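You operate a simulated robot arm through the tools that you are given. There is no shell and no other tool. Be economical: measure what you need, move in short steps, check, and stop when the job is done.

Carry out the task below with a simulated robot arm. There is one attempt and no reset: what you move stays moved.

JOB
Blow the crumbs out of mould 7, then brush its floor with release agent.
Fine: red lance and red brush; shut the air valve and put both back. Set down upright: red lance. A coat counts when it lies all over at full strength: go over it till it gets no stronger.

The check looks at the end state, three seconds after you hand in, the way a careful person would. Anything else that was tipped, shoved, dropped, spilled or broken makes it a failure.

ROBOT AND FRAMES
A 6-joint arm with a two-finger parallel gripper, fixed in place. Base frame: the origin is at the foot of the arm, x ahead of it, y to its left, z up; the work surface is at about z = 850. Lengths are in mm, angles in degrees, forces in N, time in s.
With the tool pointing down near the work surface it reaches from about 120 to 840 mm from the base axis. Its first joint turns from -115.0 to 115.0 degrees. Payload 4.2 kg.
The tool frame sits at the grasp point between the pads (the TCP): z along the fingers, y along the line on which they close. The tips reach 23 mm beyond it. The gripper opens to 94 mm. The fingers are 38 mm wide and 10 mm thick; the gripper's body (54 by 96 mm) begins 39 mm behind the TCP.
Orientation is that of the tool frame in the base frame, as a unit quaternion [w, x, y, z]. With the fingers straight down and closing along the base's y, the tool's x points along the base's -x, its y along +y and its z along -z.

CONTROLS
- The arm moves only by the tool move_arm. Its argument "commands" is one flat list of numbers, 7 for each row, row after row: the closure in counts, from 0 (fully open) to 255 (shut), then the shift along the base's x, y, z in units of 25 mm (1.0 is 25 mm), then the turn, a rotation vector about the base's x, y, z in units of 4 degrees (1.0 is 4 degrees). In form: [grip, tx, ty, tz, wx, wy, wz, grip, tx, ty, tz, wx, wy, wz, ...]. A call has 1 to 10 rows; each row shifts and turns the commanded pose from where the row before left it. A call with a number of a shift or a turn outside -1 to 1 is refused whole. Rows are played at 5 a second. More than 50 mm and 8.6 degrees between two rows, or a gripper value outside its range, and nothing of the call is played. Where a pose cannot be reached the arm comes as near as it can. A force on the tool above 60 N (or 10 N above the force at the start of the call, whichever is more), or a blocked arm, ends the call early, and 0.2 s more pass. Each finger travels about 108 mm/s and halts on what it meets, pressing with about 34 N; the grip force reading is that of the motor and also rises with nothing between the fingers. The clock runs only during rows and for 0.2 s after the last one: add rows that do not move to give the fingers time. The reply holds the time, the measured pose of the TCP, the force on the tool along the base axes, the opening and the grip force, in the units named above and with some noise, with the torque about the TCP (base axes, N m) and any sound that the robot's microphone picked up.
- Cameras (640 x 400 px; columns grow to the right, rows downward): "scene" is fixed at [50.7, 499.4, 1726.3]; the picture's right is [-0.56, -0.83, 0.00], its down [-0.53, 0.36, -0.77] and it looks along [0.63, -0.43, -0.64] (base axes); focal length 327 px, centre (320, 200). "wrist" rides on the gripper at [86, 16, -74] in the tool frame; the picture's right is [-0.18, 0.98, 0.00], its down [-0.58, -0.11, -0.81] and it looks along [-0.79, -0.15, 0.59] (tool axes); focal length 243 px, centre (320, 200). There is no depth. A picture from a camera that has moved, and an enlarged one, comes with that camera's place and axes in the base frame and with its lens.
- capture(camera): a new picture of that camera. The clock stands still meanwhile.
- raise_lower(by): slides the trunk up (or, below 0, down) by that many mm; the arm rides with it, the base frame stays. It gives what a move gives, with no picture.
- inspect(camera, box): a new picture of the part [left, top, right, bottom] of that camera's present view, enlarged. The clock stands still meanwhile.
- job_done(): hands the job in; it is judged then, once.

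Work in short steps. Places have to be worked out from the pictures, the camera data and where the tool is seen: move nearer, look again, correct. Check each grasp and each placing, and mend what went wrong. You have 120 turns and 76 pictures in all, those below and enlarged ones among them. Open the gripper and draw the arm clear of the work before you hand the job in, unless the task says otherwise; then end with one line.

The tools are called as a command line: name --argument value ..., lists and objects as JSON in quotes. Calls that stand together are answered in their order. move_arm: Moves the arm, as the interface text tells. Its arguments: {"type":"object","properties":{"commands":{"type":"array"}},"required":["commands"]} The other tools are called the same way: raise_lower (by) slides the trunk up or down; capture (camera) takes a picture; inspect (camera, box) takes an enlarged picture of a part of a camera's view; job_done () hands the job in.

At the start:

```text
time: 0.0
tcp_pos: [478.2, 98.7, 1427.8]
ee_rot: [0.0, 0.0, 1.0, 0.0]
force: [0.1, -1.2, -1.1]
moment: [0.02, -0.01, -0.04]
grip_width: 94.1
finger_force: 0.1
trunk travel left (down, up): [-900.0, 90.0]
```

scene: 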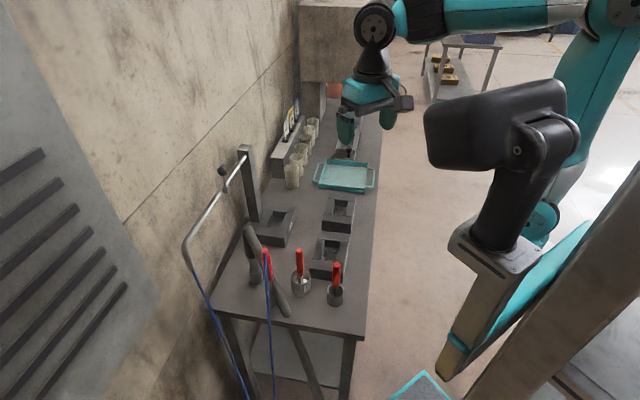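
wrist: 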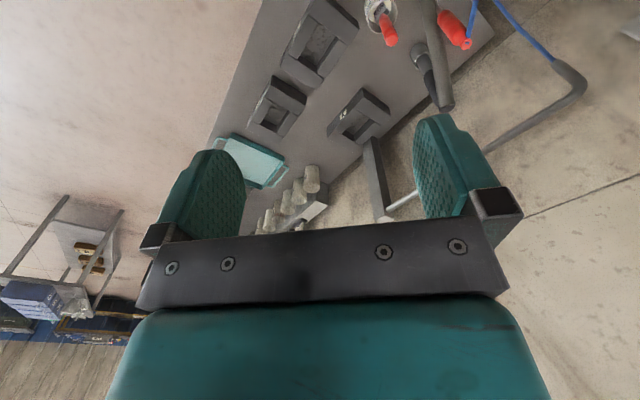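

The table holds three moulds, red tools and an air lance; I'll enlarge the scene to see which is which.

inspect --camera "scene" --box '[200, 180, 400, 320]'

inspect --camera "scene" --box '[240, 80, 400, 200]'

inspect --camera "wrist" --box '[210, 0, 610, 220]'

```text
2.86 times, centred on (300, 250) of scene
camera zoom: at [50.7, 499.4, 1726.3], right [-0.56, -0.83, 0.0], down [-0.53, 0.36, -0.77], along [0.63, -0.43, -0.64], focal length 935 px, centre (377, 57)
```

zoom: 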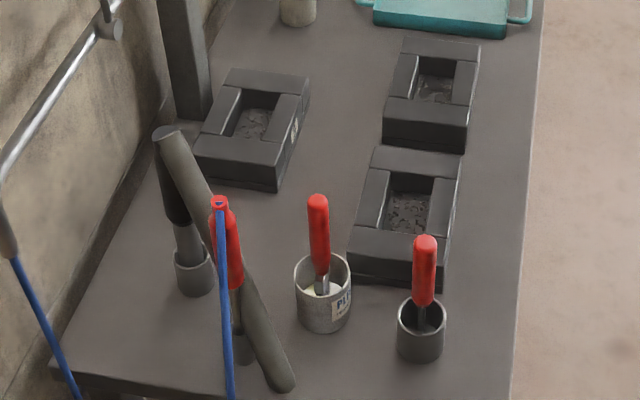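

```text
3.33 times, centred on (320, 140) of scene
camera zoom: at [50.7, 499.4, 1726.3], right [-0.56, -0.83, 0.0], down [-0.53, 0.36, -0.77], along [0.63, -0.43, -0.64], focal length 1091 px, centre (320, 400)
```

zoom: 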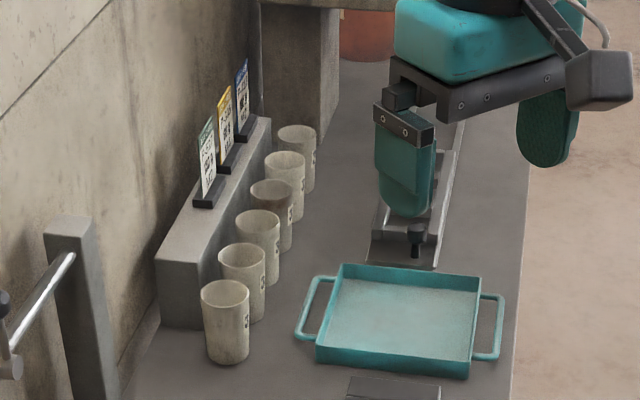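

```text
1.60 times, centred on (410, 110) of wrist
camera zoom: at [391.6, 114.8, 1502.3], right [0.18, 0.98, 0.0], down [0.58, -0.11, 0.81], along [0.79, -0.15, -0.59], focal length 388 px, centre (176, 344)
```

zoom: 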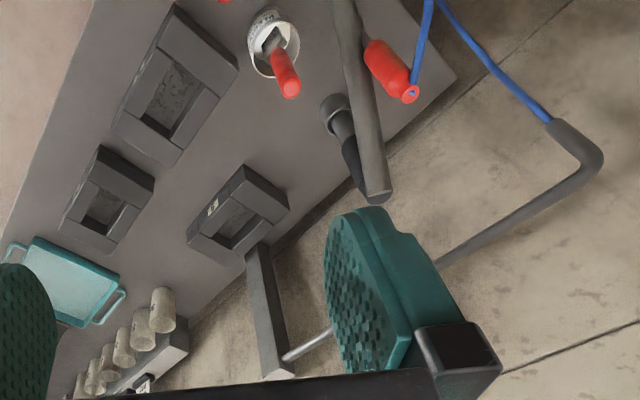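

Table runs diagonally (about along (0.7,-0.7)); labels seem to face the robot. I'll lower and turn the wrist towards the table's front to read the mould numbers.

move_arm --commands '[0, 0, -0.4, -1, 0, 0, 1, 0, 0, -0.4, -1, 0, 0, 1, 0, 0, -0.4, -1, 0, 0, 1, 0, 0, -0.4, -1, 0, 0, 1, 0, 0, -0.4, -1, 0, 0, 1, 0, 0, -0.4, -1, 0, 0, 1, 0, 0, -0.4, -1, 0, 0, 1, 0, 0, -0.4, -1, 0, 0, 1, 0, 0, -0.4, -1, 0, 0, 1, 0, 0, -0.4, -1, 0, 0, 1]'

capture --camera "wrist"

```text
time: 2.2
tcp_pos: [478.4, -2.0, 1179.5]
ee_rot: [0.0, -0.342, 0.94, 0.0]
force: [-0.7, -1.4, -0.3]
moment: [-0.01, -0.01, 0.01]
grip_width: 93.9
finger_force: 0.1
trunk travel left (down, up): [-900.0, 90.0]
```

```text
70 pictures are left
camera wrist: at [401.9, -45.4, 1253.4], right [-0.49, 0.87, 0.0], down [0.51, 0.29, 0.81], along [0.7, 0.4, -0.59], focal length 243 px, centre (320, 200)
```

wrist: 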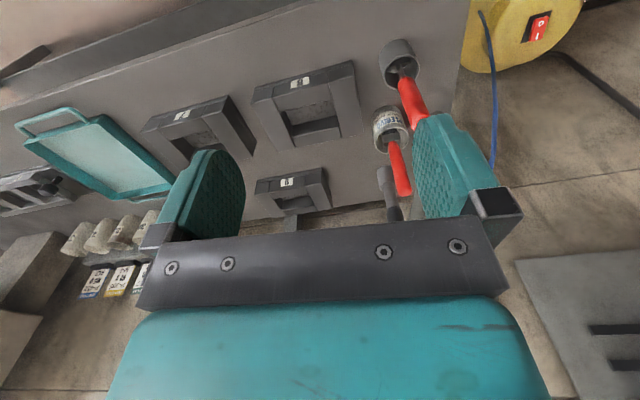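

The labels now face the camera. I'll enlarge them, and the cards.

inspect --camera "wrist" --box '[130, 50, 450, 230]'

inspect --camera "wrist" --box '[240, 60, 340, 120]'

inspect --camera "wrist" --box '[40, 200, 200, 300]'

```text
2.00 times, centred on (290, 140) of wrist
camera zoom: at [401.9, -45.4, 1253.4], right [-0.49, 0.87, 0.0], down [0.51, 0.29, 0.81], along [0.7, 0.4, -0.59], focal length 485 px, centre (380, 320)
```

zoom: 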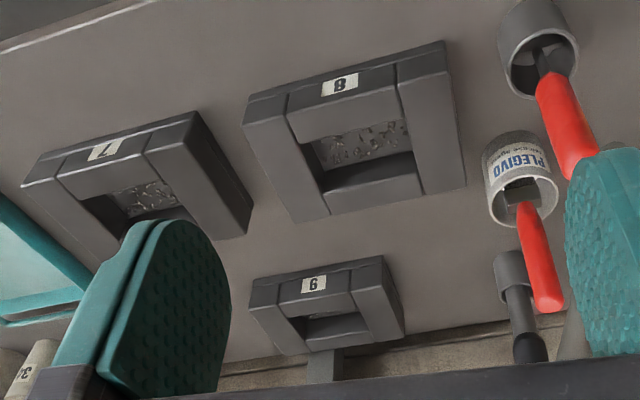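

```text
6.40 times, centred on (290, 90) of wrist
camera zoom: at [401.9, -45.4, 1253.4], right [-0.49, 0.87, 0.0], down [0.51, 0.29, 0.81], along [0.7, 0.4, -0.59], focal length 1553 px, centre (512, 904)
```

zoom: 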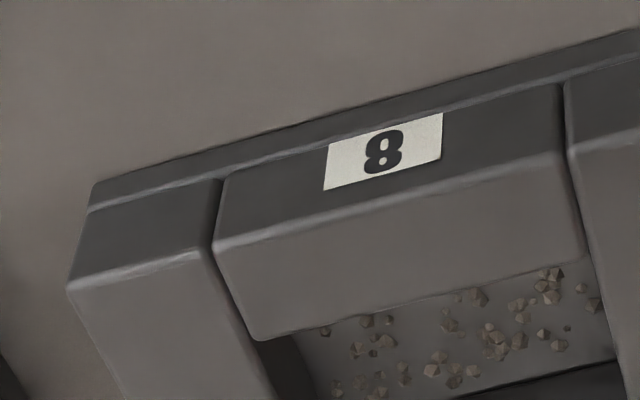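

```text
4.00 times, centred on (120, 250) of wrist
camera zoom: at [401.9, -45.4, 1253.4], right [-0.49, 0.87, 0.0], down [0.51, 0.29, 0.81], along [0.7, 0.4, -0.59], focal length 970 px, centre (1120, 0)
```

zoom: 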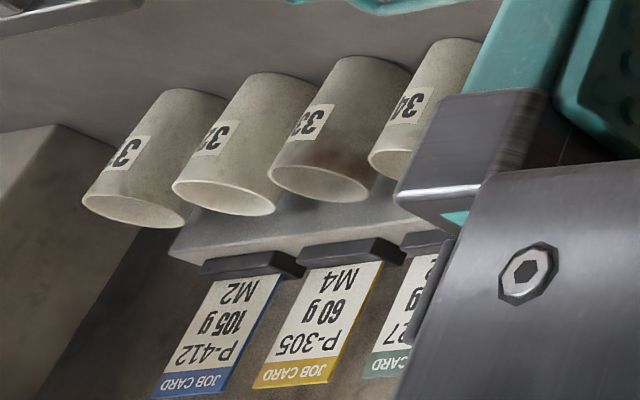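

Mould numbers: need to confirm 7 and 9/6, and identify the red-handled tools.

inspect --camera "wrist" --box '[130, 80, 350, 220]'

inspect --camera "wrist" --box '[360, 30, 440, 230]'

inspect --camera "scene" --box '[170, 140, 300, 230]'

inspect --camera "scene" --box '[220, 215, 360, 325]'

```text
2.86 times, centred on (240, 150) of wrist
camera zoom: at [401.9, -45.4, 1253.4], right [-0.49, 0.87, 0.0], down [0.51, 0.29, 0.81], along [0.7, 0.4, -0.59], focal length 693 px, centre (549, 343)
```

zoom: 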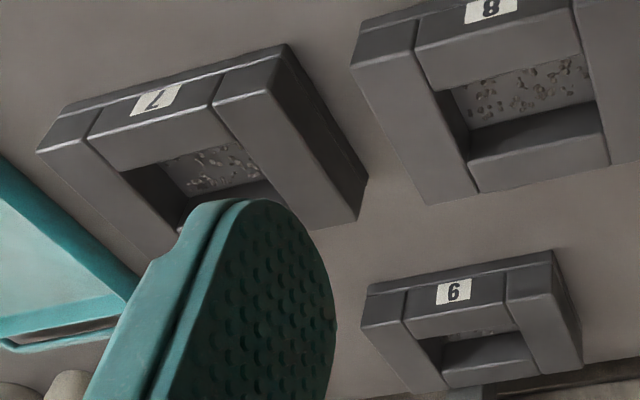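

```text
2.00 times, centred on (400, 130) of wrist
camera zoom: at [401.9, -45.4, 1253.4], right [-0.49, 0.87, 0.0], down [0.51, 0.29, 0.81], along [0.7, 0.4, -0.59], focal length 485 px, centre (160, 340)
```

zoom: 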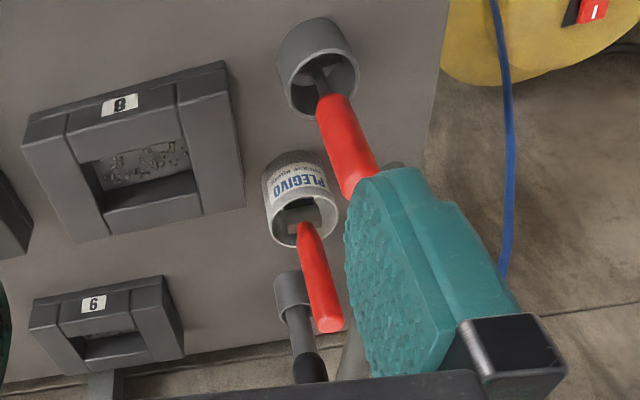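

```text
4.44 times, centred on (235, 185) of scene
camera zoom: at [50.7, 499.4, 1726.3], right [-0.56, -0.83, 0.0], down [-0.53, 0.36, -0.77], along [0.63, -0.43, -0.64], focal length 1455 px, centre (698, 267)
```

zoom: 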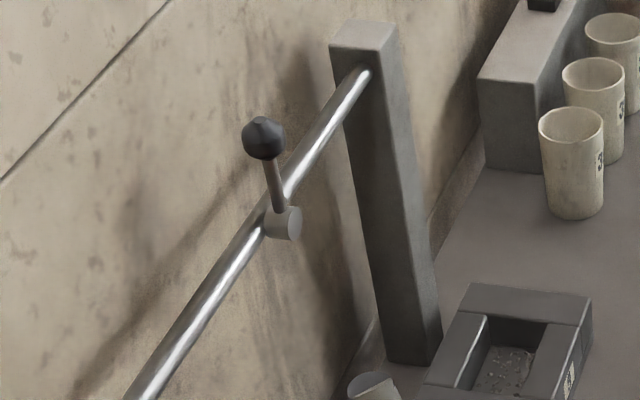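

```text
3.64 times, centred on (290, 270) of scene
camera zoom: at [50.7, 499.4, 1726.3], right [-0.56, -0.83, 0.0], down [-0.53, 0.36, -0.77], along [0.63, -0.43, -0.64], focal length 1190 px, centre (429, -54)
```

zoom: 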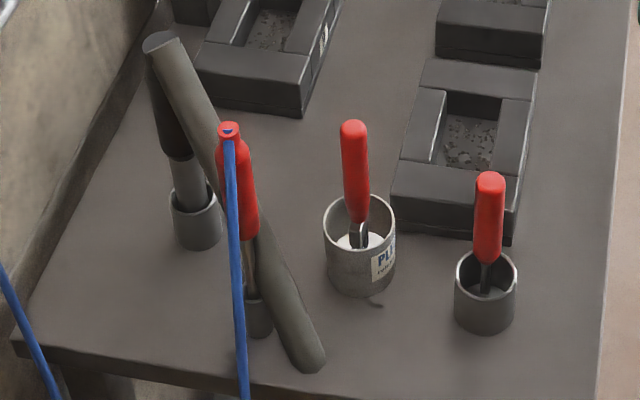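

Mould 7 is the right-hand one (~(768,-79)). A lever valve sits on the pipe (~(804,309,1150)). I'll rise and look towards the valve and lance from above.

move_arm --commands '[0, 0.3, 0.5, 1, 0, 0, 0, 0, 0.3, 0.5, 1, 0, 0, 0, 0, 0.3, 0.5, 1, 0, 0, 0, 0, 0.3, 0.5, 1, 0, 0, 0, 0, 0.3, 0.5, 1, 0, 0, 0, 0, 0.3, 0.5, 1, 0, 0, 0, 0, 0.3, 0.5, 1, 0, 0, 0, 0, 0.3, 0.5, 1, 0, 0, 0, 0, 0.3, 0.5, 1, 0, 0, 0]'

capture --camera "wrist"

```text
time: 4.2
tcp_pos: [545.0, 111.4, 1403.4]
ee_rot: [0.0, -0.342, 0.94, 0.0]
force: [0.4, -0.1, 0.0]
moment: [-0.02, -0.02, 0.01]
grip_width: 93.8
finger_force: 0.1
trunk travel left (down, up): [-900.0, 90.0]
```

```text
62 pictures are left
camera wrist: at [469.2, 68.9, 1476.4], right [-0.49, 0.87, 0.0], down [0.52, 0.29, 0.81], along [0.7, 0.4, -0.59], focal length 243 px, centre (320, 200)
```

wrist: 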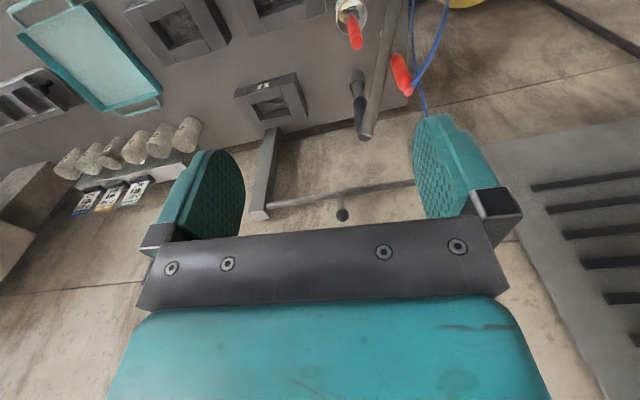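

inspect --camera "wrist" --box '[250, 100, 430, 225]'

inspect --camera "wrist" --box '[320, 0, 480, 140]'

```text
3.20 times, centred on (340, 162) of wrist
camera zoom: at [469.2, 68.9, 1476.4], right [-0.49, 0.87, 0.0], down [0.52, 0.29, 0.81], along [0.7, 0.4, -0.59], focal length 776 px, centre (256, 320)
```

zoom: 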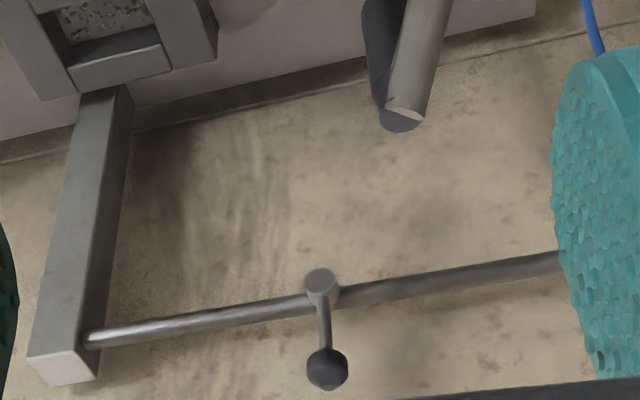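

```text
2.86 times, centred on (400, 70) of wrist
camera zoom: at [469.2, 68.9, 1476.4], right [-0.49, 0.87, 0.0], down [0.52, 0.29, 0.81], along [0.7, 0.4, -0.59], focal length 693 px, centre (91, 571)
```

zoom: 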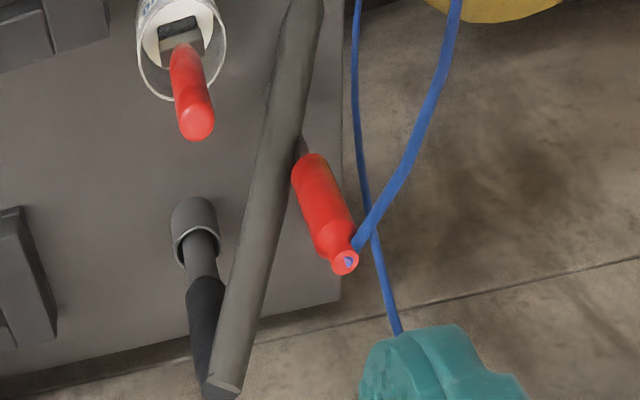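

A thick grey tube leans beside the red lance; I need a closer look at how it stands before touching the lance. Moving the camera low in front of it.

move_arm --commands '[0, -0.3, 0.32, -1, 0, 0, 0, 0, -0.3, 0.32, -1, 0, 0, 0, 0, -0.3, 0.32, -1, 0, 0, 0, 0, -0.3, 0.32, -1, 0, 0, 0, 0, -0.3, 0.32, -1, 0, 0, 0, 0, -0.3, 0.32, -1, 0, 0, 0, 0, -0.3, 0.32, -1, 0, 0, 0, 0, -0.3, 0.32, -1, 0, 0, 0, 0, -0.3, 0.32, -1, 0, 0, 0, 0, -0.3, 0.32, -1, 0, 0, 0]'

capture --camera "wrist"

```text
time: 6.4
tcp_pos: [468.9, 192.1, 1152.9]
ee_rot: [0.0, -0.342, 0.94, 0.0]
force: [-1.2, -0.6, 0.5]
moment: [0.02, 0.0, 0.02]
grip_width: 93.9
finger_force: 0.0
trunk travel left (down, up): [-900.0, 90.0]
```

```text
59 pictures are left
camera wrist: at [393.4, 150.0, 1226.0], right [-0.49, 0.87, 0.0], down [0.51, 0.29, 0.81], along [0.7, 0.4, -0.59], focal length 243 px, centre (320, 200)
```

wrist: 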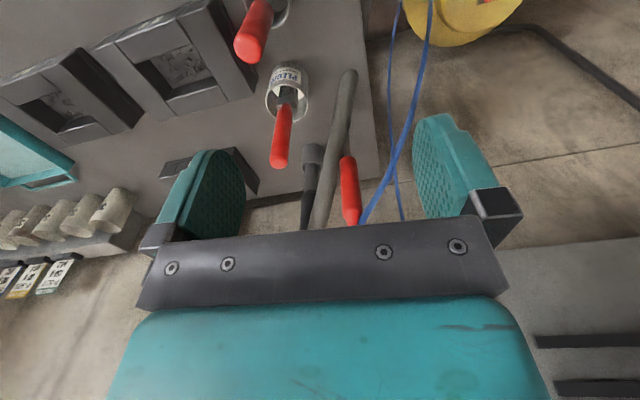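

inspect --camera "wrist" --box '[230, 50, 430, 230]'

inspect --camera "scene" --box '[230, 215, 310, 325]'

```text
2.22 times, centred on (330, 140) of wrist
camera zoom: at [393.4, 150.0, 1226.0], right [-0.49, 0.87, 0.0], down [0.51, 0.29, 0.81], along [0.7, 0.4, -0.59], focal length 539 px, centre (298, 333)
```

zoom: 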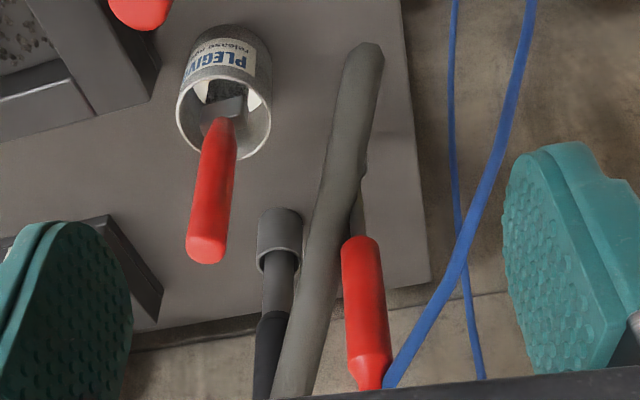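

```text
3.64 times, centred on (270, 270) of scene
camera zoom: at [50.7, 499.4, 1726.3], right [-0.56, -0.83, 0.0], down [-0.53, 0.36, -0.77], along [0.63, -0.43, -0.64], focal length 1190 px, centre (502, -54)
```

zoom: 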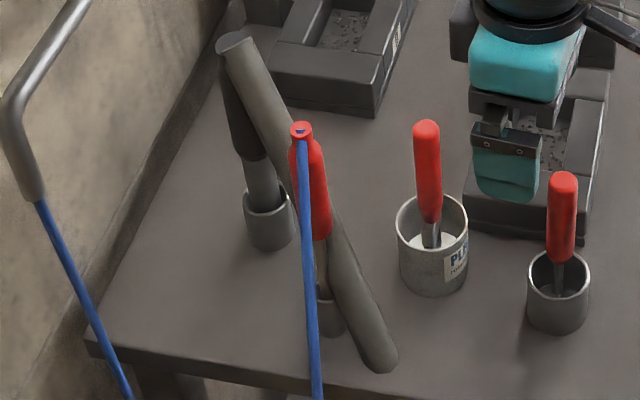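

Closer zooms of the tube's top end and of where it crosses the lance.

inspect --camera "scene" --box '[238, 217, 288, 252]'

inspect --camera "scene" --box '[255, 265, 305, 320]'

inspect --camera "wrist" --box '[300, 60, 370, 170]'

```text
11.43 times, centred on (263, 234) of scene
camera zoom: at [50.7, 499.4, 1726.3], right [-0.56, -0.83, 0.0], down [-0.53, 0.36, -0.77], along [0.63, -0.43, -0.64], focal length 3741 px, centre (971, -194)
```

zoom: 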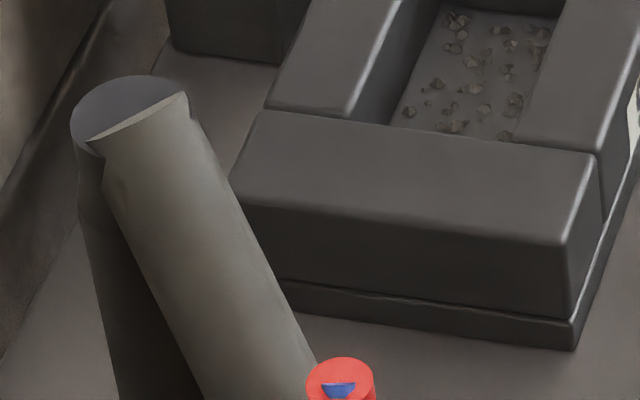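

```text
7.27 times, centred on (280, 292) of scene
camera zoom: at [50.7, 499.4, 1726.3], right [-0.56, -0.83, 0.0], down [-0.53, 0.36, -0.77], along [0.63, -0.43, -0.64], focal length 2380 px, centre (611, -473)
```

zoom: 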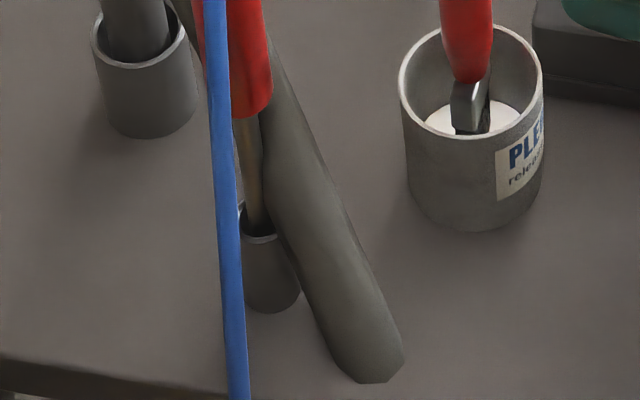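

```text
3.64 times, centred on (335, 115) of wrist
camera zoom: at [393.4, 150.0, 1226.0], right [-0.49, 0.87, 0.0], down [0.51, 0.29, 0.81], along [0.7, 0.4, -0.59], focal length 882 px, centre (266, 509)
```

zoom: 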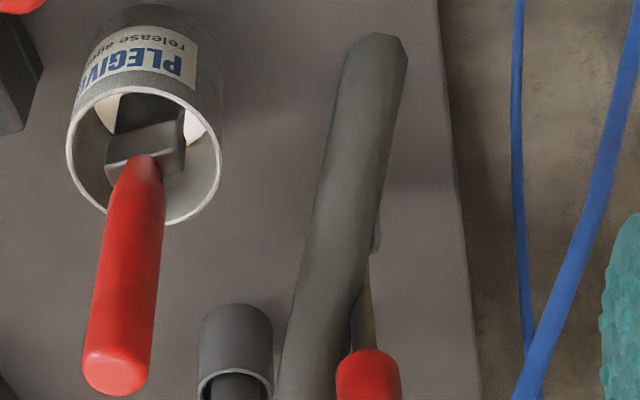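

The tube and black tool form one fixed-looking item passing close to the lance, so I must lift the lance straight up and grip it fairly high. First I turn the wrist half round so the camera ends up above the fingers when I tilt them forward.

move_arm --commands '[0, 0.12, -0.04, 0.4, 0, 0, -1, 0, 0.12, -0.04, 0.4, 0, 0, -1, 0, 0.12, -0.04, 0.4, 0, 0, -1, 0, 0.12, -0.04, 0.4, 0, 0, -1, 0, 0.12, -0.04, 0.4, 0, 0, -1, 0, 0.12, -0.04, 0.4, 0, 0, -1, 0, 0.12, -0.04, 0.4, 0, 0, -1, 0, 0.12, -0.04, 0.4, 0, 0, -1, 0, 0.12, -0.04, 0.4, 0, 0, -1, 0, 0.12, -0.04, 0.4, 0, 0, -1]'

move_arm --commands '[0, 0.12, -0.04, 0.2, 0, 0, -1, 0, 0.12, -0.04, 0.2, 0, 0, -1, 0, 0.12, -0.04, 0.2, 0, 0, -1, 0, 0.12, -0.04, 0.2, 0, 0, -1, 0, 0.12, -0.04, 0.2, 0, 0, -1, 0, 0.12, -0.04, 0.2, 0, 0, -1, 0, 0.12, -0.04, 0.2, 0, 0, -1, 0, 0.12, -0.04, 0.2, 0, 0, -1, 0, 0.12, -0.04, 0.2, 0, 0, -1, 0, 0.12, -0.04, 0.2, 0, 0, -1]'

move_arm --commands '[0, 0.12, -0.04, 0, 0, 0, -1, 0, 0.12, -0.04, 0, 0, 0, -1, 0, 0.12, -0.04, 0, 0, 0, -1, 0, 0.12, -0.04, 0, 0, 0, -1, 0, 0.12, -0.04, 0, 0, 0, -1, 0, 0.12, -0.04, 0, 0, 0, -1, 0, 0.12, -0.04, 0, 0, 0, -1, 0, 0.12, -0.04, 0, 0, 0, -1, 0, 0.12, -0.04, 0, 0, 0, -1, 0, 0.12, -0.04, 0, 0, 0, -1]'

move_arm --commands '[0, 0.12, -0.04, 0, 0, 0, -1, 0, 0.12, -0.04, 0, 0, 0, -1, 0, 0.12, -0.04, 0, 0, 0, -1, 0, 0.12, -0.04, 0, 0, 0, -1, 0, 0.12, -0.04, 0, 0, 0, -1, 0, 0.12, -0.04, 0, 0, 0, -1, 0, 0.12, -0.04, 0, 0, 0, -1, 0, 0.12, -0.04, 0, 0, 0, -1, 0, 0.12, -0.04, 0, 0, 0, -1, 0, 0.12, -0.04, 0, 0, 0, -1]'

```text
time: 8.6
tcp_pos: [499.0, 179.1, 1254.6]
ee_rot: [0.0, 0.0, 1.0, 0.0]
force: [0.0, -0.3, -0.2]
moment: [-0.02, -0.03, 0.0]
grip_width: 94.1
finger_force: 0.0
trunk travel left (down, up): [-900.0, 90.0]
```

```text
time: 10.8
tcp_pos: [529.1, 170.8, 1302.8]
ee_rot: [-0.001, 0.342, 0.94, 0.0]
force: [0.0, 0.9, -0.5]
moment: [0.02, 0.0, -0.02]
grip_width: 94.0
finger_force: 0.1
trunk travel left (down, up): [-900.0, 90.0]
```

```text
time: 13.0
tcp_pos: [560.8, 161.1, 1302.3]
ee_rot: [0.0, 0.643, 0.766, -0.001]
force: [-0.1, 0.2, 0.0]
moment: [0.0, 0.0, -0.01]
grip_width: 94.2
finger_force: 0.0
trunk travel left (down, up): [-900.0, 90.0]
```

```text
time: 15.2
tcp_pos: [590.5, 151.3, 1303.4]
ee_rot: [0.0, 0.866, 0.5, 0.0]
force: [-1.0, 0.3, -0.1]
moment: [0.0, 0.01, -0.01]
grip_width: 93.9
finger_force: 0.0
trunk travel left (down, up): [-900.0, 90.0]
```

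Now tilt the tool 40° forward (heading 60°) and look.

move_arm --commands '[0, 0, 0, 0, 0.866, -0.5, 0, 0, 0, 0, 0, 0.866, -0.5, 0, 0, 0, 0, 0, 0.866, -0.5, 0, 0, 0, 0, 0, 0.866, -0.5, 0, 0, 0, 0, 0, 0.866, -0.5, 0, 0, 0, 0, 0, 0.866, -0.5, 0, 0, 0, 0, 0, 0.866, -0.5, 0, 0, 0, 0, 0, 0.866, -0.5, 0, 0, 0, 0, 0, 0.866, -0.5, 0, 0, 0, 0, 0, 0.866, -0.5, 0]'

capture --camera "wrist"

capture --camera "scene"

```text
time: 17.4
tcp_pos: [590.6, 149.3, 1303.7]
ee_rot: [-0.171, 0.814, 0.47, 0.297]
force: [0.0, 0.0, -0.6]
moment: [-0.06, 0.03, 0.04]
grip_width: 94.1
finger_force: 0.0
trunk travel left (down, up): [-900.0, 90.0]
```

```text
53 pictures are left
camera wrist: at [613.7, 158.3, 1416.6], right [0.78, -0.61, -0.12], down [-0.58, -0.78, 0.24], along [-0.24, -0.12, -0.96], focal length 243 px, centre (320, 200)
```

wrist: 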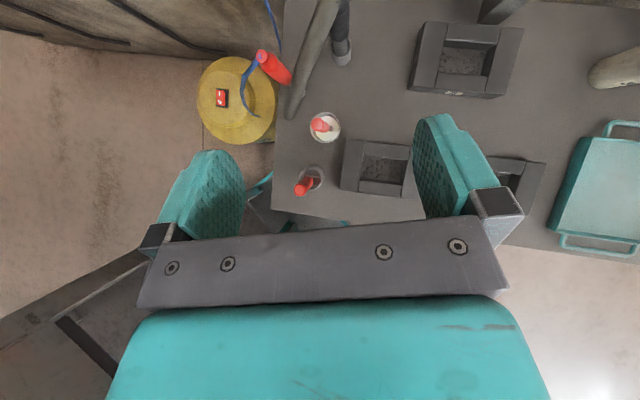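

```text
52 pictures are left
```

scene: 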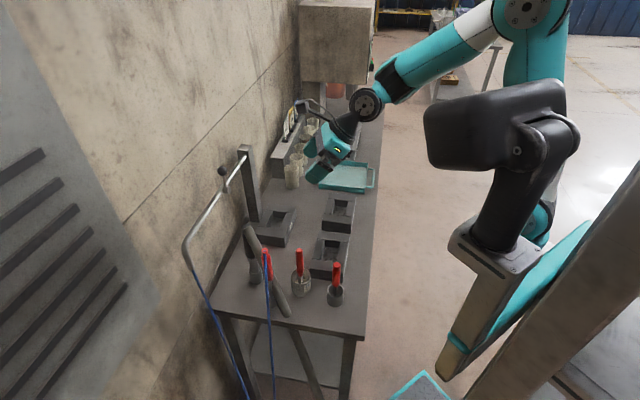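

A top view: enlarge the compressor switch with the lance and hose.

inspect --camera "wrist" --box '[190, 0, 370, 150]'

```text
2.67 times, centred on (280, 75) of wrist
camera zoom: at [613.7, 158.3, 1416.6], right [0.78, -0.61, -0.12], down [-0.58, -0.78, 0.24], along [-0.24, -0.12, -0.96], focal length 647 px, centre (427, 533)
```

zoom: 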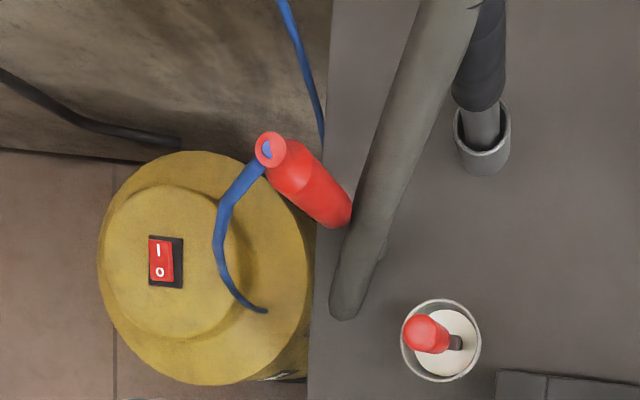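

The yellow thing with the grey tube is a vacuum; leave it alone. Now approach the valve knob to see it close (stay ~90 mm short).

move_arm --commands '[0, 1, 0.64, -0.2, 0, 0, -0.6, 0, 1, 0.64, -0.2, 0, 0, -0.6, 0, 1, 0.64, -0.2, 0, 0, -0.6, 0, 1, 0.64, -0.2, 0, 0, -0.6, 0, 1, 0.64, -0.2, 0, 0, -0.6, 0, 1, 0.64, -0.2, 0, 0, -0.75]'

capture --camera "wrist"

```text
time: 18.8
tcp_pos: [741.1, 245.1, 1272.7]
ee_rot: [-0.131, 0.868, 0.36, 0.316]
force: [0.5, -0.4, 0.3]
moment: [-0.03, 0.02, 0.0]
grip_width: 94.0
finger_force: 0.0
trunk travel left (down, up): [-900.0, 90.0]
```

```text
50 pictures are left
camera wrist: at [765.2, 246.4, 1385.4], right [0.59, -0.8, -0.12], down [-0.76, -0.6, 0.24], along [-0.27, -0.06, -0.96], focal length 243 px, centre (320, 200)
```

wrist: 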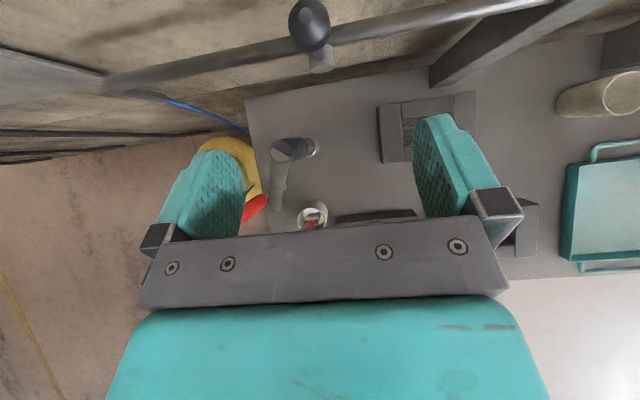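

Knob confirmed at about (803,307,1218), lever upright. I'll straddle it with fingers ~60 mm apart.

move_arm --commands '[92, 0, 0, 0, 0, 0, 0, 92, 0.56, 0.55, -0.4, 0, 0, 0, 92, 0.56, 0.55, -0.4, 0, 0, 0, 92, 0.56, 0.55, -0.4, 0, 0, 0, 92, 0.56, 0.55, -0.4, 0, 0, 0]'

capture --camera "wrist"

```text
time: 20.0
tcp_pos: [797.8, 298.6, 1234.0]
ee_rot: [-0.13, 0.866, 0.365, 0.317]
force: [-0.3, -0.6, -0.5]
moment: [-0.02, -0.01, 0.0]
grip_width: 60.1
finger_force: 0.0
trunk travel left (down, up): [-900.0, 90.0]
```

```text
49 pictures are left
camera wrist: at [821.8, 301.6, 1346.2], right [0.6, -0.79, -0.11], down [-0.76, -0.61, 0.24], along [-0.26, -0.06, -0.96], focal length 243 px, centre (320, 200)
```

wrist: 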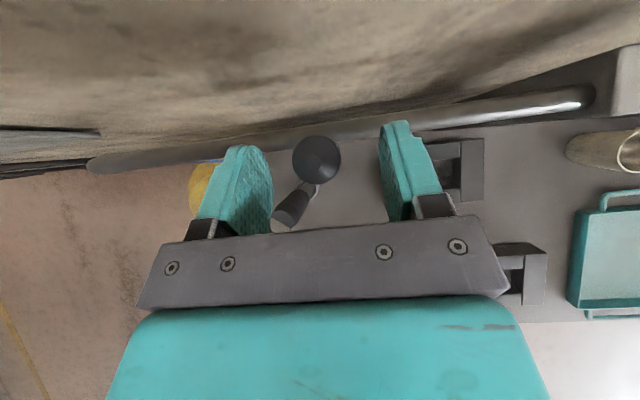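

The knob sits between the fingertips. Push it gently towards the hose end first, watching force and sound.

move_arm --commands '[92, 0, 0, -0.3, 0, 0, 0, 92, -0.28, 0.28, 0, 0, 0, 0, 92, -0.28, 0.28, 0, 0, 0, 0, 92, -0.28, 0.28, 0, 0, 0, 0, 92, -0.28, 0.28, 0, 0, 0, 0]'

capture --camera "wrist"

```text
time: 21.2
tcp_pos: [776.2, 300.1, 1219.6]
ee_rot: [-0.129, 0.866, 0.365, 0.317]
force: [-0.8, 0.6, 0.5]
moment: [-0.02, -0.02, -0.03]
grip_width: 60.1
finger_force: 0.1
out of reach, approached as far as the arm can: row 2, 3, 4, 5
trunk travel left (down, up): [-900.0, 90.0]
```

```text
48 pictures are left
camera wrist: at [800.0, 302.9, 1332.6], right [0.6, -0.79, -0.11], down [-0.75, -0.61, 0.24], along [-0.26, -0.06, -0.96], focal length 243 px, centre (320, 200)
```

wrist: 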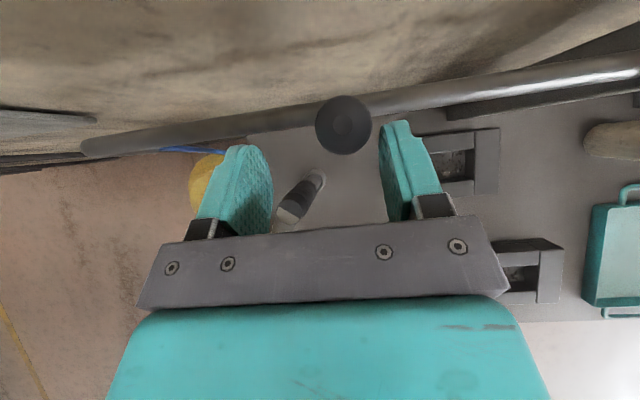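

The arm hit its reach limit. I'll tilt the tool 20° nearer to horizontal, which brings the wrist back in, and re-approach.

move_arm --commands '[92, 0, 0, 0.1, 0.707, -0.707, 0, 92, 0, 0, 0.1, 0.707, -0.707, 0, 92, 0, 0, 0.1, 0.707, -0.707, 0, 92, 0, 0, 0, 0.707, -0.707, 0, 92, 0, 0, 0, 0.707, -0.707, 0]'

capture --camera "wrist"

```text
time: 22.4
tcp_pos: [773.5, 300.1, 1226.3]
ee_rot: [-0.19, 0.8, 0.331, 0.462]
force: [0.4, 0.1, 0.2]
moment: [-0.02, -0.01, 0.0]
grip_width: 60.1
finger_force: 0.0
trunk travel left (down, up): [-900.0, 90.0]
```

```text
47 pictures are left
camera wrist: at [771.5, 274.3, 1338.0], right [0.63, -0.76, -0.16], down [-0.78, -0.62, -0.1], along [-0.02, 0.19, -0.98], focal length 243 px, centre (320, 200)
```

wrist: 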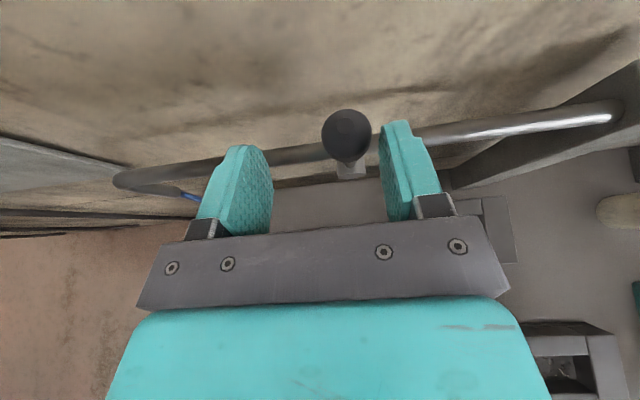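

Now the knob is at the tips. Move forward a bit, then push left towards the hose end.

move_arm --commands '[92, 0.3, 0.3, -0.15, 0, 0, 0, 92, 0.3, 0.3, -0.15, 0, 0, 0, 92, -0.28, 0.28, 0, 0, 0, 0, 92, -0.28, 0.28, 0, 0, 0, 0, 92, -0.28, 0.28, -0.1, 0, 0, 0]'

capture --camera "wrist"

```text
time: 23.6
tcp_pos: [770.2, 331.5, 1215.0]
ee_rot: [-0.191, 0.798, 0.336, 0.462]
force: [-0.2, 0.2, 1.1]
moment: [-0.01, 0.0, -0.01]
grip_width: 60.3
finger_force: 0.3
out of reach, approached as far as the arm can: row 5
trunk travel left (down, up): [-900.0, 90.0]
```

```text
46 pictures are left
camera wrist: at [767.0, 306.0, 1328.0], right [0.64, -0.75, -0.15], down [-0.77, -0.63, -0.1], along [-0.02, 0.18, -0.98], focal length 243 px, centre (320, 200)
```

wrist: 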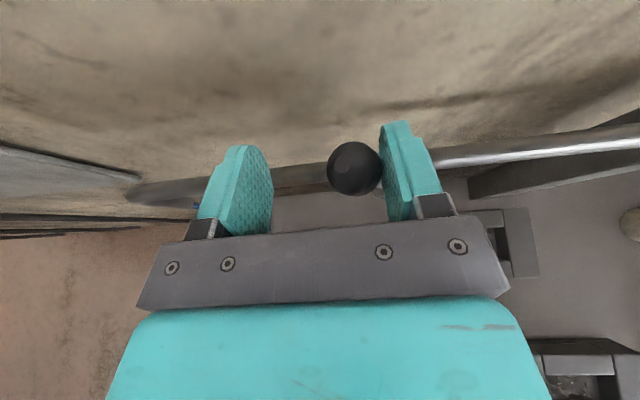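

The lever follows (about 20° so far, little force). Continue along the arc, turning the heading slightly to gain reach.

move_arm --commands '[92, -0.3, 0.38, -0.3, 0, 0, -0.7, 92, -0.34, 0.38, -0.4, 0, 0, -0.7, 92, -0.3, 0.32, -0.4, 0, 0, -0.7, 92, -0.28, 0.28, -0.4, 0, 0, -0.5]'

capture --camera "wrist"

```text
time: 24.6
tcp_pos: [780.3, 289.6, 1183.8]
ee_rot: [-0.165, 0.809, 0.307, 0.474]
force: [-0.1, 0.4, 0.6]
moment: [-0.06, 0.0, -0.01]
grip_width: 60.2
finger_force: 0.0
out of reach, approached as far as the arm can: row 1, 2, 3, 4
trunk travel left (down, up): [-900.0, 90.0]
```

```text
45 pictures are left
camera wrist: at [772.2, 265.5, 1295.8], right [0.58, -0.81, -0.14], down [-0.82, -0.57, -0.11], along [0.01, 0.17, -0.98], focal length 243 px, centre (320, 200)
```

wrist: 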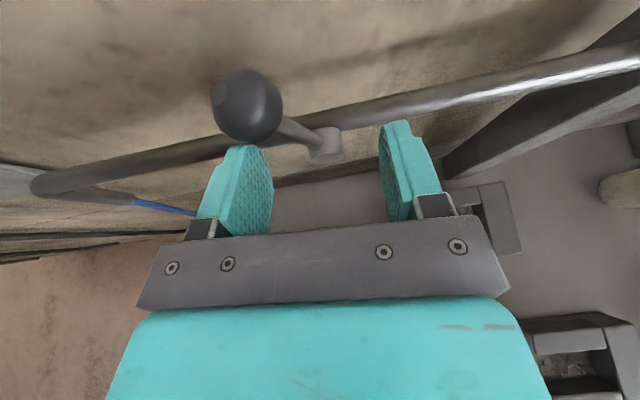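

The lever stands ~20° over; the arm seems limited at this height. I'll back off, go up, and lower the trunk to bring the shoulder nearer the valve's level.

move_arm --commands '[92, -0.9, -0.9, 0, 0, 0, 0, 92, -0.9, -0.9, 0, 0, 0, 0, 92, -0.5, -0.5, 0.9, 0, 0, 0, 92, -0.5, -0.5, 1, 0, 0, 0, 92, 0, 0, 1, 0, 0, 0, 92, 0, 0, 1, 0, 0, 0, 92, 0, 0, 1, 0, 0, 0, 92, 0, 0, 1, 0, 0, 0, 92, 0, 0, 1, 0, 0, 0, 92, 0, 0, 1, 0, 0, 0]'

raise_lower --by -200

```text
time: 26.8
tcp_pos: [713.7, 207.9, 1378.6]
ee_rot: [-0.162, 0.813, 0.297, 0.475]
force: [0.5, 0.3, -0.5]
moment: [0.02, -0.01, -0.02]
grip_width: 60.0
finger_force: 0.1
out of reach, approached as far as the arm can: row 9, 10
trunk travel left (down, up): [-900.0, 90.0]
```

```text
time: 29.0
tcp_pos: [714.0, 207.8, 1178.2]
ee_rot: [-0.163, 0.812, 0.297, 0.475]
force: [-0.4, -0.1, 0.1]
moment: [0.01, 0.02, -0.01]
grip_width: 60.0
finger_force: 0.0
trunk travel left (down, up): [-700.0, 290.0]
```

The upper reach limit shows that the shoulder is low, so lowering was wrong. Raise the trunk to its top instead.

raise_lower --by 290

move_arm --commands '[92, 0, 0, -1, 0, 0, 0.4, 92, 0, 0, -1, 0, 0, 0.4, 92, 0, 0, -1, 0, 0, 0.4, 92, 0, 0, -1, 0, 0, 0.4, 92, 0, 0, -1, 0, 0, 0.4, 92, 0, 0, -1, 0, 0, 0.4, 92, 0, 0, -1, 0, 0, 0.4, 92, 0, 0, -1, 0, 0, 0, 92, 0.5, 0.4, -0.4, 0, 0, 0]'

```text
time: 31.9
tcp_pos: [714.5, 205.9, 1467.5]
ee_rot: [-0.162, 0.813, 0.297, 0.474]
force: [-0.6, 0.4, -0.8]
moment: [0.03, 0.0, 0.0]
grip_width: 60.2
finger_force: 0.0
trunk travel left (down, up): [-990.0, 0.0]
```

```text
time: 33.9
tcp_pos: [725.4, 217.6, 1257.3]
ee_rot: [-0.207, 0.78, 0.374, 0.457]
force: [0.2, 0.1, 0.6]
moment: [-0.04, 0.0, -0.05]
grip_width: 60.2
finger_force: 0.1
trunk travel left (down, up): [-990.0, 0.0]
```

Now go around to behind the knob, then forward to straddle it again, and push.

move_arm --commands '[92, 0, 1, -0.3, 0, 0, 0, 92, 0.2, 1, -0.4, 0, 0, 0, 92, 0.5, 0.7, -0.2, 0, 0, 0, 92, 0.5, 0.7, -0.2, 0, 0, 0, 92, 0.5, 0.7, -0.2, 0, 0, 0]'

capture --camera "wrist"

```text
time: 35.1
tcp_pos: [768.8, 319.5, 1226.0]
ee_rot: [-0.208, 0.779, 0.375, 0.457]
force: [0.1, -0.1, -0.4]
moment: [-0.01, -0.03, 0.03]
grip_width: 60.2
finger_force: 0.0
trunk travel left (down, up): [-990.0, 0.0]
```

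```text
44 pictures are left
camera wrist: at [766.7, 294.1, 1337.7], right [0.71, -0.69, -0.14], down [-0.71, -0.7, -0.11], along [-0.02, 0.18, -0.98], focal length 243 px, centre (320, 200)
```

wrist: 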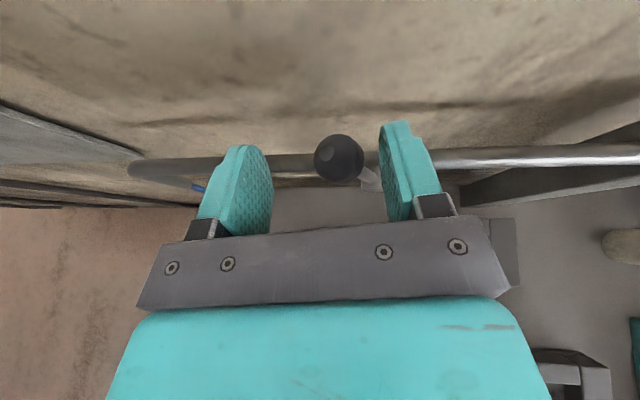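

Straddled with margin. Push along the arc, left and down.

move_arm --commands '[92, -0.3, 0.3, -0.35, 0, 0, 0, 92, -0.34, 0.34, -0.4, 0, 0, 0, 92, -0.3, 0.3, -0.4, 0, 0, 0, 92, -0.28, 0.28, -0.4, 0, 0, 0]'

capture --camera "wrist"

```text
time: 36.1
tcp_pos: [736.7, 352.2, 1187.2]
ee_rot: [-0.208, 0.779, 0.375, 0.457]
force: [1.2, -0.7, -0.8]
moment: [-0.01, 0.0, 0.02]
grip_width: 60.1
finger_force: 0.0
trunk travel left (down, up): [-990.0, 0.0]
```

```text
43 pictures are left
camera wrist: at [735.0, 326.4, 1299.8], right [0.71, -0.69, -0.14], down [-0.71, -0.7, -0.11], along [-0.02, 0.18, -0.98], focal length 243 px, centre (320, 200)
```

wrist: 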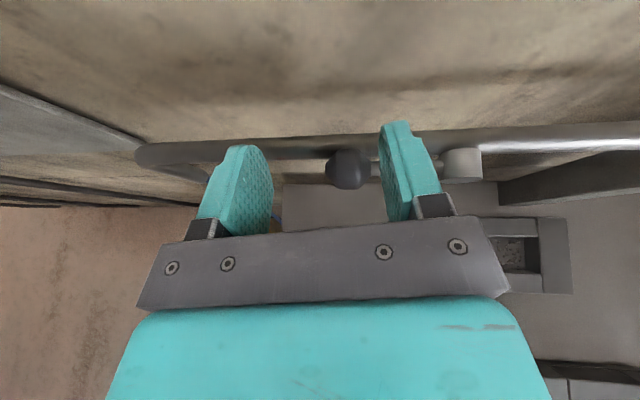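

The lever is largely over. Press down a further step at a time.

move_arm --commands '[92, -0.1, 0.1, -0.4, 0, 0, 0, 92, 0, 0, -0.4, 0, 0, 0, 92, 0, 0, -0.4, 0, 0, 0]'

inspect --camera "wrist" --box '[200, 90, 520, 250]'

inspect --camera "scene" --box '[170, 140, 350, 260]'

```text
time: 36.8
tcp_pos: [740.9, 357.6, 1179.0]
ee_rot: [-0.21, 0.771, 0.374, 0.47]
force: [13.0, 10.3, 5.6]
moment: [0.23, -0.42, 0.58]
grip_width: 61.7
finger_force: 2.1
trunk travel left (down, up): [-990.0, 0.0]
stopped in row 3: the force on the tool passed its limit at 70 N (the readings are from after the stop); the commanded pose is now the measured one
```

```text
2.00 times, centred on (360, 170) of wrist
camera zoom: at [734.5, 330.7, 1290.1], right [0.71, -0.69, -0.13], down [-0.7, -0.7, -0.14], along [0.0, 0.19, -0.98], focal length 485 px, centre (240, 260)
```

zoom: 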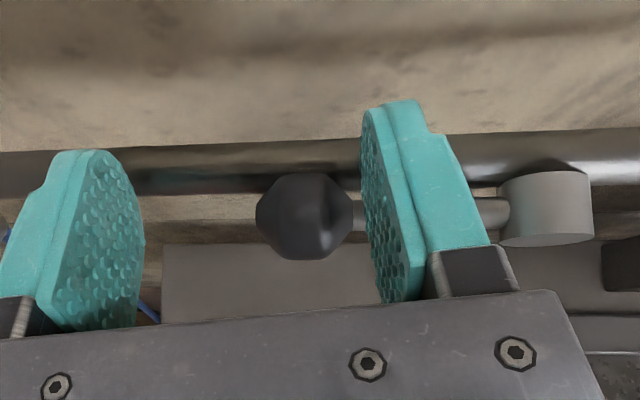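

```text
3.33 times, centred on (260, 200) of scene
camera zoom: at [50.7, 499.4, 1726.3], right [-0.56, -0.83, 0.0], down [-0.53, 0.36, -0.77], along [0.63, -0.43, -0.64], focal length 1091 px, centre (520, 200)
```

zoom: 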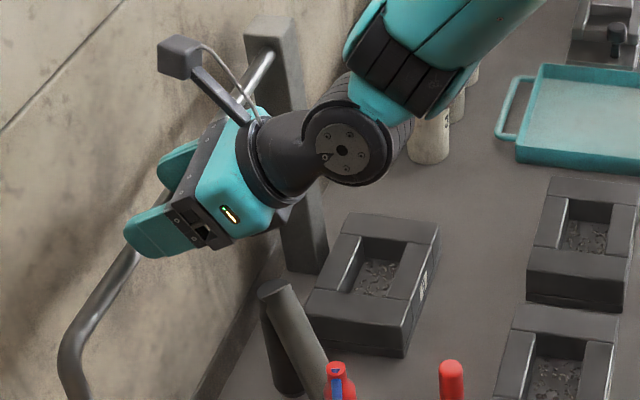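

The lever now lies along the pipe. Release upward and back, then check.

move_arm --commands '[92, 0, 0, 0.4, 0, 0, 0, 92, 0, 0, 0.8, 0, 0, 0, 92, -0.4, -0.5, 0.6, 0, 0, 0, 92, -0.6, -0.8, 0.2, 0, 0, 0, 92, -0.6, -0.8, 0.2, 0, 0, 0]'

capture --camera "wrist"

```text
time: 38.0
tcp_pos: [699.6, 303.6, 1230.3]
ee_rot: [-0.209, 0.774, 0.374, 0.466]
force: [0.3, 0.0, -0.1]
moment: [0.01, 0.01, -0.01]
grip_width: 59.9
finger_force: 0.0
trunk travel left (down, up): [-990.0, 0.0]
```

```text
40 pictures are left
camera wrist: at [694.3, 277.0, 1342.2], right [0.71, -0.69, -0.14], down [-0.71, -0.7, -0.13], along [-0.01, 0.19, -0.98], focal length 243 px, centre (320, 200)
```

wrist: 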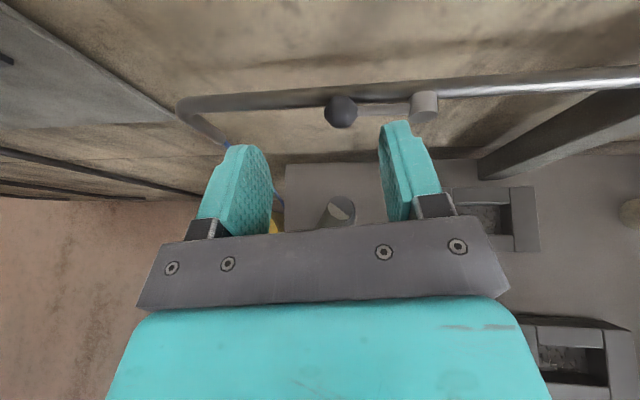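

Lever lies along the pipe. Now head to the lance: less tilt (45°) and heading +y, staying above it.

move_arm --commands '[100, -1, -0.7, 0, -0.78, 0.63, 0, 100, -1, -0.7, 0, -0.78, 0.63, 0, 100, -1, -0.7, 0, -0.78, 0.63, 0, 100, -1, -0.7, 0, -0.78, 0.63, 0, 100, -0.56, 0, 0, 0, 0, 1, 100, 0, 0, 0, 0, 0, 1, 100, 0, 0, 0, 0, 0, 1, 100, 0, 0, 0, 0, 0, 1, 100, 0, 0, 0, 0, 0, 1, 100, 0, 0, 0, 0, 0, 1]'

move_arm --commands '[120, 0, 0, -0.5, 0, 0, 1, 120, 0, 0, -0.5, 0, 0, 1, 120, 0, 0, -0.5, 0, 0, 1, 120, 0, 0, -0.5, 0, 0, 0.7]'

capture --camera "wrist"

```text
time: 40.2
tcp_pos: [584.1, 233.6, 1229.5]
ee_rot: [-0.226, 0.728, 0.567, 0.313]
force: [0.1, 0.0, -0.1]
moment: [0.02, -0.03, -0.03]
grip_width: 57.1
finger_force: 0.0
trunk travel left (down, up): [-990.0, 0.0]
```

```text
time: 41.2
tcp_pos: [584.1, 234.7, 1180.7]
ee_rot: [-0.263, 0.649, 0.656, 0.281]
force: [-0.3, 0.4, 0.0]
moment: [0.01, -0.02, -0.03]
grip_width: 49.8
finger_force: 0.1
trunk travel left (down, up): [-990.0, 0.0]
```

```text
39 pictures are left
camera wrist: at [597.5, 242.1, 1294.3], right [0.99, -0.13, -0.1], down [-0.11, -0.98, 0.15], along [-0.12, -0.13, -0.98], focal length 243 px, centre (320, 200)
```

wrist: 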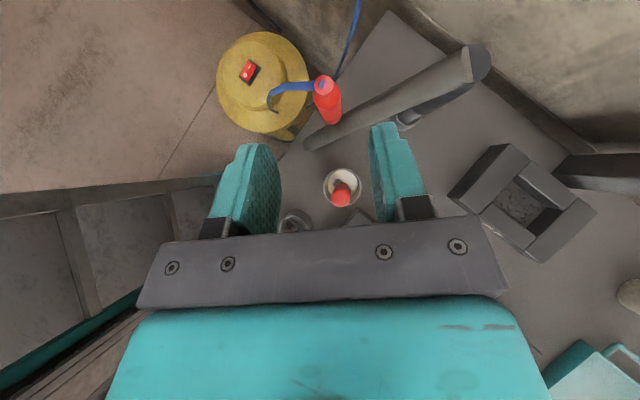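

Lance top is confirmed at (588,306,~1092), hose leaving towards -x. Approach diagonally to grip the handle at z≈1045, then look.

move_arm --commands '[136, 0.12, 0, -0.85, 0, 0, 0, 136, 0, -0.1, -0.85, 0, 0, 0, 136, 0, -0.1, -0.85, 0, 0, 0, 136, 0, 0.7, -0.73, 0, 0, 0, 136, 0, 0.7, -0.73, 0, 0, 0, 136, 0, 0.7, -0.73, 0, 0, 0]'

capture --camera "wrist"

```text
time: 42.6
tcp_pos: [588.4, 280.6, 1062.8]
ee_rot: [-0.264, 0.649, 0.656, 0.282]
force: [0.6, 1.0, 0.5]
moment: [0.02, 0.01, 0.0]
grip_width: 43.9
finger_force: 0.1
trunk travel left (down, up): [-990.0, 0.0]
```

```text
38 pictures are left
camera wrist: at [602.2, 289.9, 1176.3], right [0.99, -0.13, -0.1], down [-0.11, -0.98, 0.15], along [-0.12, -0.13, -0.98], focal length 243 px, centre (320, 200)
```

wrist: 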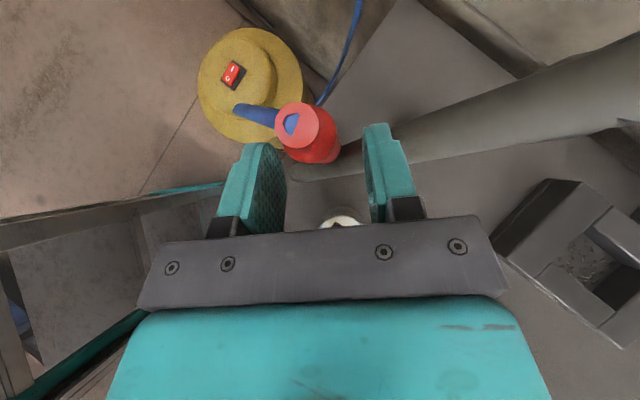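

Centred. Advance the last 23 mm and close.

move_arm --commands '[136, 0, 0.48, -0.35, 0, 0, 0, 136, 0, 0.46, -0.35, 0, 0, 0, 255, 0, 0, 0, 0, 0, 0, 255, 0, 0, 0, 0, 0, 0, 255, 0, 0, 0, 0, 0, 0]'

capture --camera "wrist"

```text
time: 43.8
tcp_pos: [587.7, 304.8, 1045.3]
ee_rot: [-0.265, 0.649, 0.655, 0.281]
force: [-8.5, 1.3, -0.4]
moment: [0.22, 1.48, 0.0]
grip_width: 24.6
finger_force: 33.8
trunk travel left (down, up): [-990.0, 0.0]
```

```text
37 pictures are left
camera wrist: at [601.6, 313.8, 1157.8], right [0.99, -0.13, -0.11], down [-0.11, -0.98, 0.15], along [-0.13, -0.14, -0.98], focal length 243 px, centre (320, 200)
```

wrist: 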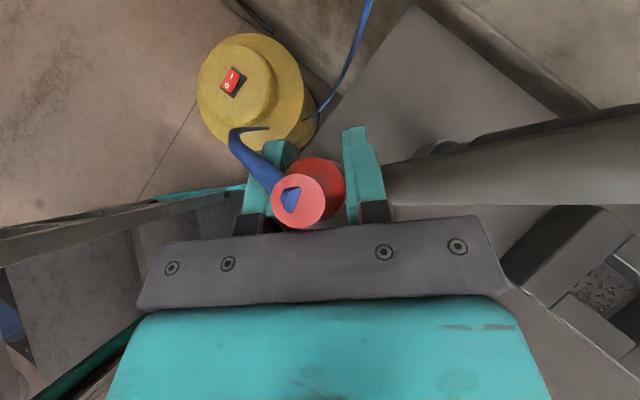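

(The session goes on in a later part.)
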